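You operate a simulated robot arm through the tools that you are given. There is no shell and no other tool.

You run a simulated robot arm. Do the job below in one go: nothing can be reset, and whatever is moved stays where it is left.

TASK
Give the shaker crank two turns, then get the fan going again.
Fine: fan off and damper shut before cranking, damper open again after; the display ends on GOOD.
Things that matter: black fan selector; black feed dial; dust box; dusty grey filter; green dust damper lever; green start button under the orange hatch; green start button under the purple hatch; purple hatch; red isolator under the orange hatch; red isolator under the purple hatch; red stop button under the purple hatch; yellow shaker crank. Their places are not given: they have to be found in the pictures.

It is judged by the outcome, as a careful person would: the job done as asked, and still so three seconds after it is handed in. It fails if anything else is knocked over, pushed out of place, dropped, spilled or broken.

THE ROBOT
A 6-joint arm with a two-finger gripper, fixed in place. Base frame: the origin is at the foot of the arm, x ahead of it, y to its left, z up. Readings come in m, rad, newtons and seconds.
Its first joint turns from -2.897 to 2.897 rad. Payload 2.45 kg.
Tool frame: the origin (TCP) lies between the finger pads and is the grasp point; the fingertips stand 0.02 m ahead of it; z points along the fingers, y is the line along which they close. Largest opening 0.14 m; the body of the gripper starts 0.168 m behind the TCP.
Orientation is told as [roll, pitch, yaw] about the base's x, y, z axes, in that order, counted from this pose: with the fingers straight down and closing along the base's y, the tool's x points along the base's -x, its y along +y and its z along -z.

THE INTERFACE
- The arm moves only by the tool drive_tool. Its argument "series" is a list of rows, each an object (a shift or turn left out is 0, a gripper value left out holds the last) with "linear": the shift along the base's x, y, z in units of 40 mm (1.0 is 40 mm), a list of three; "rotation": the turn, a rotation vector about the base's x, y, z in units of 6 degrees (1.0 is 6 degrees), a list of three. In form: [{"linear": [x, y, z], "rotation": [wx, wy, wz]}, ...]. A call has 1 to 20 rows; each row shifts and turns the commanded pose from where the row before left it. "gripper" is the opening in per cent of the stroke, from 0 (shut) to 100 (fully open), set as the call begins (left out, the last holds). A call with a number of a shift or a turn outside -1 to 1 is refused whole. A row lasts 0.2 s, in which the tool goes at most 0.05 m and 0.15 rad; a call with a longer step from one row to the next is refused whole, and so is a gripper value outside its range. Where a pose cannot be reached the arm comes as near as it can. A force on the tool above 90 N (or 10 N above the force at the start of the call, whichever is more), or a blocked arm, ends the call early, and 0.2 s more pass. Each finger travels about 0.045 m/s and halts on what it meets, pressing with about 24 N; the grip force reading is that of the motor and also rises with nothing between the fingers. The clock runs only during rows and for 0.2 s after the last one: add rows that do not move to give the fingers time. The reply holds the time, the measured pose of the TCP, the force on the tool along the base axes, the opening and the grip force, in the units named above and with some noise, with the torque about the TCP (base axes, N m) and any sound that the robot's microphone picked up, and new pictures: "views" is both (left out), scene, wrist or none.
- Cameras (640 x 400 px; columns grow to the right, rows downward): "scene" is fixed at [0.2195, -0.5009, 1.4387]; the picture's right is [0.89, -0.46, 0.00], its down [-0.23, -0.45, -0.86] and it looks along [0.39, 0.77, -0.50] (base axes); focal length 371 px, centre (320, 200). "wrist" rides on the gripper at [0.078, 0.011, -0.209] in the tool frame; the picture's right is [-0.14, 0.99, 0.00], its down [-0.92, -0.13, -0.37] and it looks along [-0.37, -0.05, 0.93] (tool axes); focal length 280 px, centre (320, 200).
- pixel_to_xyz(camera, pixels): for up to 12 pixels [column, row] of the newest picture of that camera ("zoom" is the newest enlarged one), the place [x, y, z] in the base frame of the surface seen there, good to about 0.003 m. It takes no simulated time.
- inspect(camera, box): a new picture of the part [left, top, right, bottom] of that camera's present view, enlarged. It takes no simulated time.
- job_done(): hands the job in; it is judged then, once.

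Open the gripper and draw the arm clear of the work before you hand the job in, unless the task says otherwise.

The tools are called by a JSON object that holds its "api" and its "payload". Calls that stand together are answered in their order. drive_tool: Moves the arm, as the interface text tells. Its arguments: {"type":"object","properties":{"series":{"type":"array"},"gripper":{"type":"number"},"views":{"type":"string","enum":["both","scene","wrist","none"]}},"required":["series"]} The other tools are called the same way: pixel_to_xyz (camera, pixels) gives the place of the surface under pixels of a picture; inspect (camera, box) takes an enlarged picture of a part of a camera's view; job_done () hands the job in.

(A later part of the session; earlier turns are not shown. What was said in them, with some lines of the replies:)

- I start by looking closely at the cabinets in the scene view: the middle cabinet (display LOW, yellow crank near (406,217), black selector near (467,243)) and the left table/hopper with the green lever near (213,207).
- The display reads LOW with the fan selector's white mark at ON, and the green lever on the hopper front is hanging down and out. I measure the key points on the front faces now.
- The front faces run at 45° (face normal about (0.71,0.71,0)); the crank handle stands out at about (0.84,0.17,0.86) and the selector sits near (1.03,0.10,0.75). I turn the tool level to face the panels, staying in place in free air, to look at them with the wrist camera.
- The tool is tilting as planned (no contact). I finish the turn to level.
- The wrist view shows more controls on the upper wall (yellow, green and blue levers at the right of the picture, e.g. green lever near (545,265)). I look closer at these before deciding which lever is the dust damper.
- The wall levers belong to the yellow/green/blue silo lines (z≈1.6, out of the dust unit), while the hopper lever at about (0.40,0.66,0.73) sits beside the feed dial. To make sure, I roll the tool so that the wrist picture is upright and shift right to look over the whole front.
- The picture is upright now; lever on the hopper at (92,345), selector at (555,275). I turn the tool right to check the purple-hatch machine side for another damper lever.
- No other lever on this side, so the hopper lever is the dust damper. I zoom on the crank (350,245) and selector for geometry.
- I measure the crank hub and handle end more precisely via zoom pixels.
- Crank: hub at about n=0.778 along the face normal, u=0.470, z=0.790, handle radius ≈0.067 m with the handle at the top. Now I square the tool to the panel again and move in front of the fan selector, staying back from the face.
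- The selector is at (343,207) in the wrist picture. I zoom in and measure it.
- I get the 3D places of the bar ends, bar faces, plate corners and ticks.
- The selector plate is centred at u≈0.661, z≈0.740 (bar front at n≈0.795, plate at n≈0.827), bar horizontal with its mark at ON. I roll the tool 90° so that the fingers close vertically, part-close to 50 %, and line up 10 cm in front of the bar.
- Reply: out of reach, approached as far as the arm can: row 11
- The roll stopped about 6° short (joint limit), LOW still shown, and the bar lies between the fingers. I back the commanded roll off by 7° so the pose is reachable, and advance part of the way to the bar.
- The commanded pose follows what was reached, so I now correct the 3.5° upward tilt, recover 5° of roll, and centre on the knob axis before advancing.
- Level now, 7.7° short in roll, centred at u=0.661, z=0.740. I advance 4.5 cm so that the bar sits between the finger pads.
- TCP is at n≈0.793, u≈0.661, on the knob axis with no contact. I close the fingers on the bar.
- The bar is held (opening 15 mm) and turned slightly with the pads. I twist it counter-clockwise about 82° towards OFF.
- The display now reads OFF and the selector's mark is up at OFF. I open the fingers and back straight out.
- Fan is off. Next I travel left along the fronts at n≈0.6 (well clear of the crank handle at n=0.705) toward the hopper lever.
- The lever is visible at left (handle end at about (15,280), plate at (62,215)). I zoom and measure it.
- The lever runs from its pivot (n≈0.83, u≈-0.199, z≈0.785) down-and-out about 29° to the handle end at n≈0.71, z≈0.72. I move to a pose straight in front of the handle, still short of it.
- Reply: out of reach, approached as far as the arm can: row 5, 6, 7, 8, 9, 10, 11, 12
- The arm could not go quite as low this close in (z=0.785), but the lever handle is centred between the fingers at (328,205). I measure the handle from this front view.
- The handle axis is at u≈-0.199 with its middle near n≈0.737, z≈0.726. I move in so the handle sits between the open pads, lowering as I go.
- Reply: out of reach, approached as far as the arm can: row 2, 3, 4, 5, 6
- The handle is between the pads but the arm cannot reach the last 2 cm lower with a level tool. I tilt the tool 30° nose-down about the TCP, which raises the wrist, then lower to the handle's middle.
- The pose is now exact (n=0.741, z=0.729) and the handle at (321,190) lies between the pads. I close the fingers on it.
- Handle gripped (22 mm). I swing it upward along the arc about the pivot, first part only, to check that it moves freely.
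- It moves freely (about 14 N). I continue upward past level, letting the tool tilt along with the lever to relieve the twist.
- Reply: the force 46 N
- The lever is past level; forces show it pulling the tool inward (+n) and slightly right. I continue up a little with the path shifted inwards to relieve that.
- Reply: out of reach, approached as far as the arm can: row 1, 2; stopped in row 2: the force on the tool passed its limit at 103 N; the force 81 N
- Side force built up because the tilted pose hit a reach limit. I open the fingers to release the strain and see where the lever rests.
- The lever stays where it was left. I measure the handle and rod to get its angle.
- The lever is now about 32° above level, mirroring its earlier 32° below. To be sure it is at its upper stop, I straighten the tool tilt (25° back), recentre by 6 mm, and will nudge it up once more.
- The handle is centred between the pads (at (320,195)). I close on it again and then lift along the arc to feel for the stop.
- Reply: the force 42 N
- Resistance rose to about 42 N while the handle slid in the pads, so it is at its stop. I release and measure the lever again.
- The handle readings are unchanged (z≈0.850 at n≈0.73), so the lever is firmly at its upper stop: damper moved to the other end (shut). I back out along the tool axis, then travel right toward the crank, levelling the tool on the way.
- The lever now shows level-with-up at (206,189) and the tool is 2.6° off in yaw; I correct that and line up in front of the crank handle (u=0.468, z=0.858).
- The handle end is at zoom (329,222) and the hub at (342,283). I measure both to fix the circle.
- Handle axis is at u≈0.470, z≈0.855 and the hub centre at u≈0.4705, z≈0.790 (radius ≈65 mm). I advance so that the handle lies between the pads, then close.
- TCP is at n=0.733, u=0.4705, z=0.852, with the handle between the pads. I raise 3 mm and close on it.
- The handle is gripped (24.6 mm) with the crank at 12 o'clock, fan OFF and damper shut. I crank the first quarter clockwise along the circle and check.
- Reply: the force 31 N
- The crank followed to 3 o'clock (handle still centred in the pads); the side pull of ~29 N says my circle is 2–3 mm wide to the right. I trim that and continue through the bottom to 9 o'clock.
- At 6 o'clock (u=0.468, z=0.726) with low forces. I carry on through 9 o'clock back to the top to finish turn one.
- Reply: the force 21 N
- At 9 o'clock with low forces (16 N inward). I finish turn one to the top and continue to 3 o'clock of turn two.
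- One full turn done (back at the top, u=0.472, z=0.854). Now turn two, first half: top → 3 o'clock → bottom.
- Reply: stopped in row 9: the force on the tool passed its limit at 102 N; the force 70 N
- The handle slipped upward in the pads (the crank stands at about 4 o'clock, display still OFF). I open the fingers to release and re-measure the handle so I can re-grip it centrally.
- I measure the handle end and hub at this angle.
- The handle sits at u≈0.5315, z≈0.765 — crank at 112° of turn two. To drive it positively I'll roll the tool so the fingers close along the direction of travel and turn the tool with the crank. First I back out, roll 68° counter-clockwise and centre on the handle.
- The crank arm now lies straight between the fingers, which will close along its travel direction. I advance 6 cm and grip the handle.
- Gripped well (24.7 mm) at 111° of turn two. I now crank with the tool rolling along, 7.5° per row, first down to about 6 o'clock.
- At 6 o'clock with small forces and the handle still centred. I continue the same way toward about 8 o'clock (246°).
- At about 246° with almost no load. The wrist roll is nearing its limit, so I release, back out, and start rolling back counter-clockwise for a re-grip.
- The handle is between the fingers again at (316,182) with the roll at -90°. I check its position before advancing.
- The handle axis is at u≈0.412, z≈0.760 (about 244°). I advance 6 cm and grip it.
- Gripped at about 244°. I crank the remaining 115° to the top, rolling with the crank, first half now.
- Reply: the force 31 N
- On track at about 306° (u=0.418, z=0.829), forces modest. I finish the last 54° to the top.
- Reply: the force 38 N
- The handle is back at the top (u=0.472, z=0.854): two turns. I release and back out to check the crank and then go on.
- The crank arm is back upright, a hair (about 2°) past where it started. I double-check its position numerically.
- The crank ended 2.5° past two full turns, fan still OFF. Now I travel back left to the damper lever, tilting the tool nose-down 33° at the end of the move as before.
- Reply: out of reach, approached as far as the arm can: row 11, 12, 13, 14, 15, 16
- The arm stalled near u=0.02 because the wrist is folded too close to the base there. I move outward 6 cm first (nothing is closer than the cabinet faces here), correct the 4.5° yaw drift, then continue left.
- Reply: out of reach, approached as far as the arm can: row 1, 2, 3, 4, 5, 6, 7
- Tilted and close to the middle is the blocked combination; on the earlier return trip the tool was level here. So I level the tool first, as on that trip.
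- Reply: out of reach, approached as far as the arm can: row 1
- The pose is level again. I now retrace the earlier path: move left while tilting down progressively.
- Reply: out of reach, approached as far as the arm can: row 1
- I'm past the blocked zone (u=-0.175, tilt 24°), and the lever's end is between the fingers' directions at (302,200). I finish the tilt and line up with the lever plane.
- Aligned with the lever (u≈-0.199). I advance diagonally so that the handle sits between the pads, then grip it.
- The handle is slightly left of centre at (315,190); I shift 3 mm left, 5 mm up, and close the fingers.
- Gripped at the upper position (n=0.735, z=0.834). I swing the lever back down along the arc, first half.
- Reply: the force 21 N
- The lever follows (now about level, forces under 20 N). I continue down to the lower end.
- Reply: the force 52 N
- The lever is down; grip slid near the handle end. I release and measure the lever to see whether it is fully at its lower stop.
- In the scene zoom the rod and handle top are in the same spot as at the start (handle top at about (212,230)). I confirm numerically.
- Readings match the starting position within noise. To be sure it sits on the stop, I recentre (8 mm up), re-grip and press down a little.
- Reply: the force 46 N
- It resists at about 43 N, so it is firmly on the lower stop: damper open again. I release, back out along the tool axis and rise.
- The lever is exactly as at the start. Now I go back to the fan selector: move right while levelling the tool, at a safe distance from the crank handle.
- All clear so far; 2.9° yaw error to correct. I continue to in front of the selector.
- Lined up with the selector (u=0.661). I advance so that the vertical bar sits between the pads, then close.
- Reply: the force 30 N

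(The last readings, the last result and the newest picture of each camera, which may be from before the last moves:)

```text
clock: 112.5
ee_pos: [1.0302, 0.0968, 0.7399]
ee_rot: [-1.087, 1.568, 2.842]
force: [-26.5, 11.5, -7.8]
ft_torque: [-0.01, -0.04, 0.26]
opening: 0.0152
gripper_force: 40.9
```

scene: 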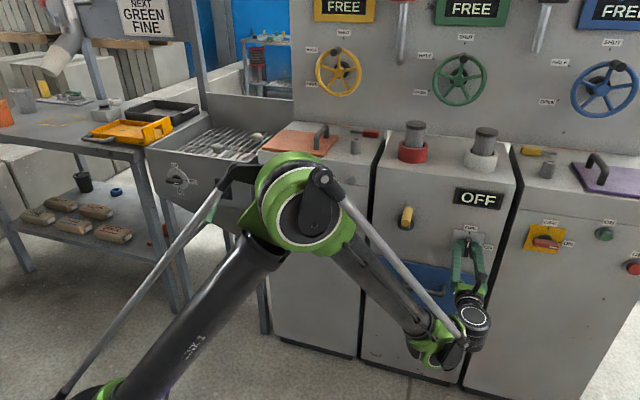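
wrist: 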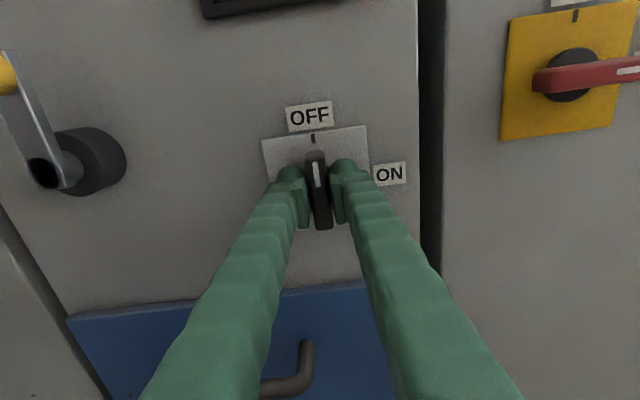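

The bar is gripped. I twist it clockwise about 78° toward ON (staying inside the wrist's roll limit).

{"api": "drive_tool", "payload": {"series": [{"linear": [-0.04, 0.04, 0], "rotation": [0.8367, 0.8367, 0]}, {"rotation": [0.8367, 0.8367, 0]}, {"rotation": [0.8367, 0.8367, 0]}, {"rotation": [0.8367, 0.8367, 0]}, {"rotation": [0.8367, 0.8367, 0]}, {"rotation": [0.8367, 0.8367, 0]}, {"rotation": [0.8367, 0.8367, 0]}, {"rotation": [0.8367, 0.8367, 0]}, {"rotation": [0.8367, 0.8367, 0]}, {"rotation": [0.8367, 0.8367, 0]}, {"rotation": [0.8367, 0.8367, 0]}, {}, {}]}}

```text
clock: 115.3
ee_pos: [1.0275, 0.0926, 0.7398]
ee_rot: [-1.57, 0.205, 2.357]
force: [-28.4, 29.5, 17.2]
ft_torque: [0.16, -0.07, 0.39]
opening: 0.0151
gripper_force: 41.7
```

scene: 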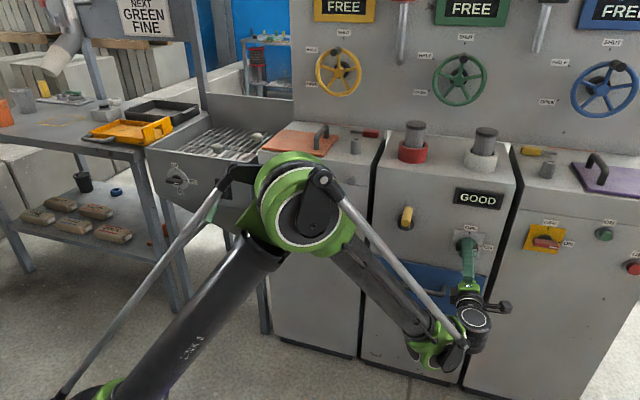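
wrist: 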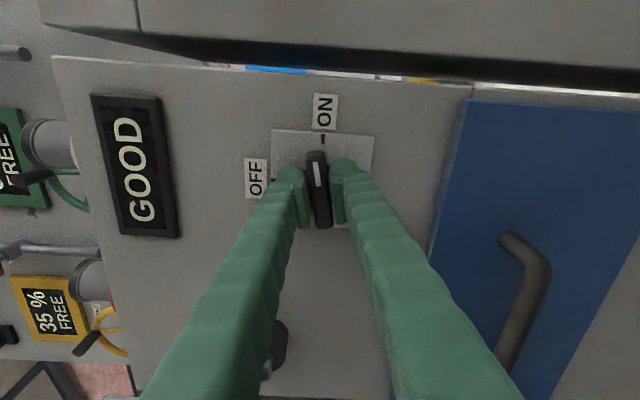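

The display now reads GOOD. I turn the last few degrees that the wrist allows, then release and back out.

{"api": "drive_tool", "payload": {"series": [{"linear": [-0.03, 0.03, 0], "rotation": [0.47, 0.47, 0]}, {}, {}], "views": "none"}}

{"api": "drive_tool", "payload": {"series": [{}, {}, {}, {"linear": [-0.4, -0.4, 0]}, {"linear": [-0.5, -0.5, 0]}, {"linear": [-0.5, -0.5, 0]}, {}], "gripper": 50}}

{"api": "inspect", "payload": {"camera": "wrist", "box": [240, 80, 400, 240]}}

```text
clock: 116.1
ee_pos: [1.0288, 0.093, 0.7405]
ee_rot: [-1.571, 0.134, 2.355]
force: [3.1, 19.2, 33.1]
ft_torque: [0.26, -0.17, -0.03]
opening: 0.015
gripper_force: 41.2
```

```text
clock: 117.7
ee_pos: [0.9716, 0.0375, 0.7389]
ee_rot: [-1.569, 0.135, 2.357]
force: [0.4, 0.4, -0.4]
ft_torque: [-0.04, -0.01, 0.0]
opening: 0.0702
gripper_force: 0.0
```

scene: 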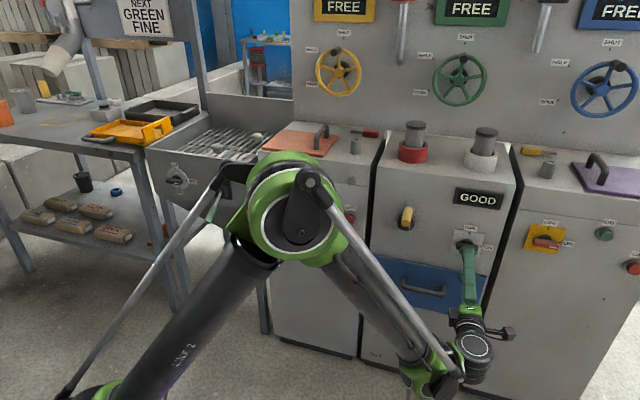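
wrist: 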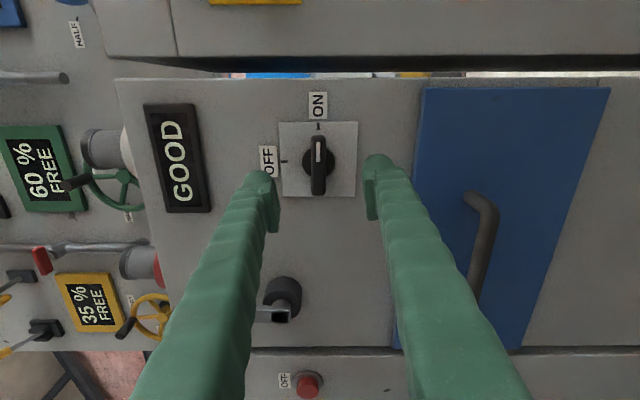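

```text
2.50 times, centred on (320, 160) of wrist
```

zoom: 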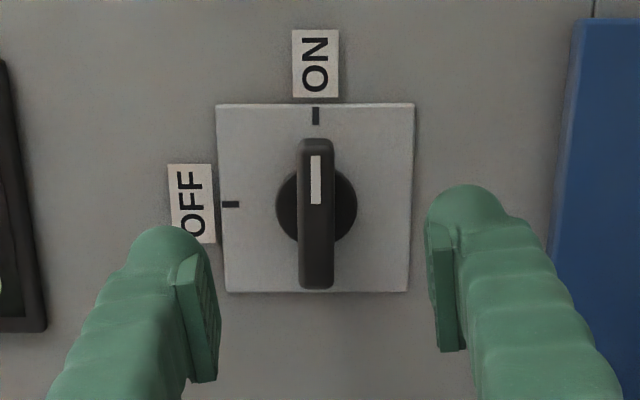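

The selector has settled squarely on ON and the display shows GOOD. I open the gripper and draw the arm well back from the panel.

{"api": "drive_tool", "payload": {"series": [{"linear": [-0.7, -0.7, 0.1]}, {"linear": [-0.7, -0.7, 0.2]}, {"linear": [-0.7, -0.7, 0.3]}, {"linear": [-0.5, -0.5, 0.5]}, {"linear": [-0.3, -0.3, 0.5]}, {}, {}, {}, {}], "gripper": 100}}

{"api": "inspect", "payload": {"camera": "scene", "box": [360, 170, 520, 270]}}

{"api": "inspect", "payload": {"camera": "scene", "box": [140, 110, 300, 260]}}

{"api": "inspect", "payload": {"camera": "scene", "box": [250, 110, 520, 280]}}

```text
clock: 119.7
ee_pos: [0.8531, -0.0795, 0.8033]
ee_rot: [-1.57, 0.136, 2.358]
force: [0.3, -0.7, -0.5]
ft_torque: [0.03, -0.02, -0.02]
opening: 0.1402
gripper_force: 0.0
```

scene: 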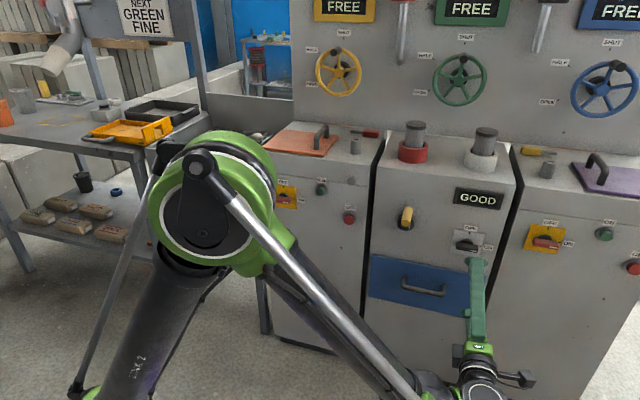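
wrist: 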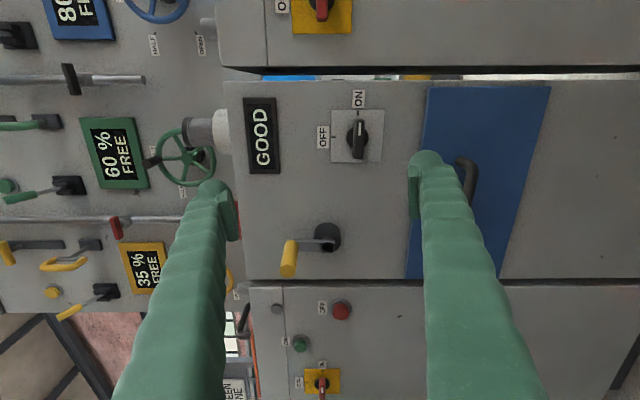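

```text
4.00 times, centred on (440, 220) of scene
```

zoom: 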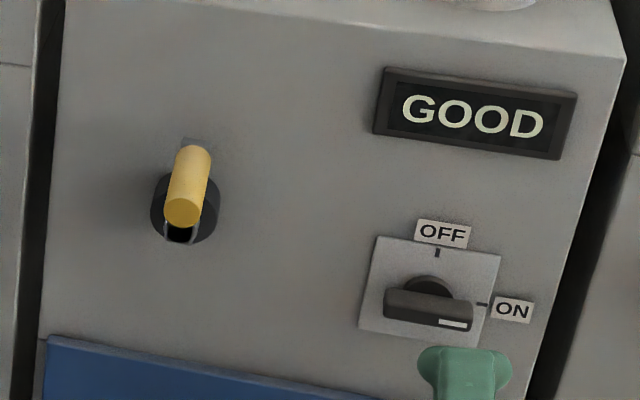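

```text
2.67 times, centred on (220, 185) of scene
```

zoom: 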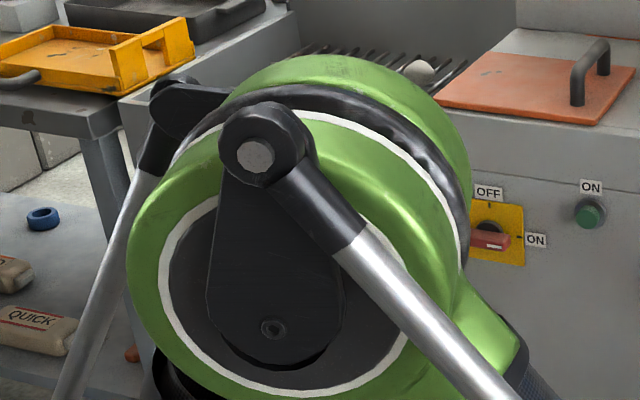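

```text
2.35 times, centred on (385, 195) of scene
```

zoom: 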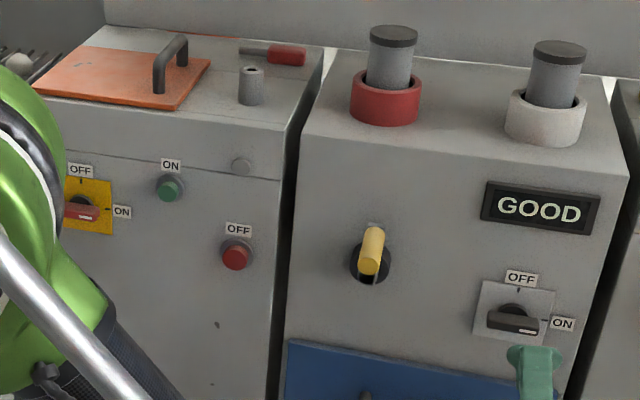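

Display GOOD, fan selector at ON, damper lever back at its original (open) stop, crank upright after two turns, gripper open and arm drawn back with nothing else moved. I hand the job in.

{"api": "job_done", "payload": {}}

```text
The job is handed in.
```

The shaker crank has had its two turns and the fan is running again. The display reads GOOD and the selector sits on ON.

- **Before cranking:** I turned the fan selector to OFF, and the display showed OFF. I then swung the green damper lever on the hopper up to its upper stop. The lever has no open/shut labels. I took its starting position (down) as open because you asked for it open "again", and up as shut.
- **Cranking:** I made two clockwise turns. The grip slipped early in the second turn. I took hold of the handle again and finished from the same angle, ending about 2.5° past two full turns.
- **After cranking:** I brought the damper lever back to its lower stop, which matches its starting position. I then turned the selector back to ON, and the display went to GOOD.

Nothing else looked moved in the final views, though the arm was blocking the hopper in the last one. The gripper is open and the arm is drawn back from the panel.
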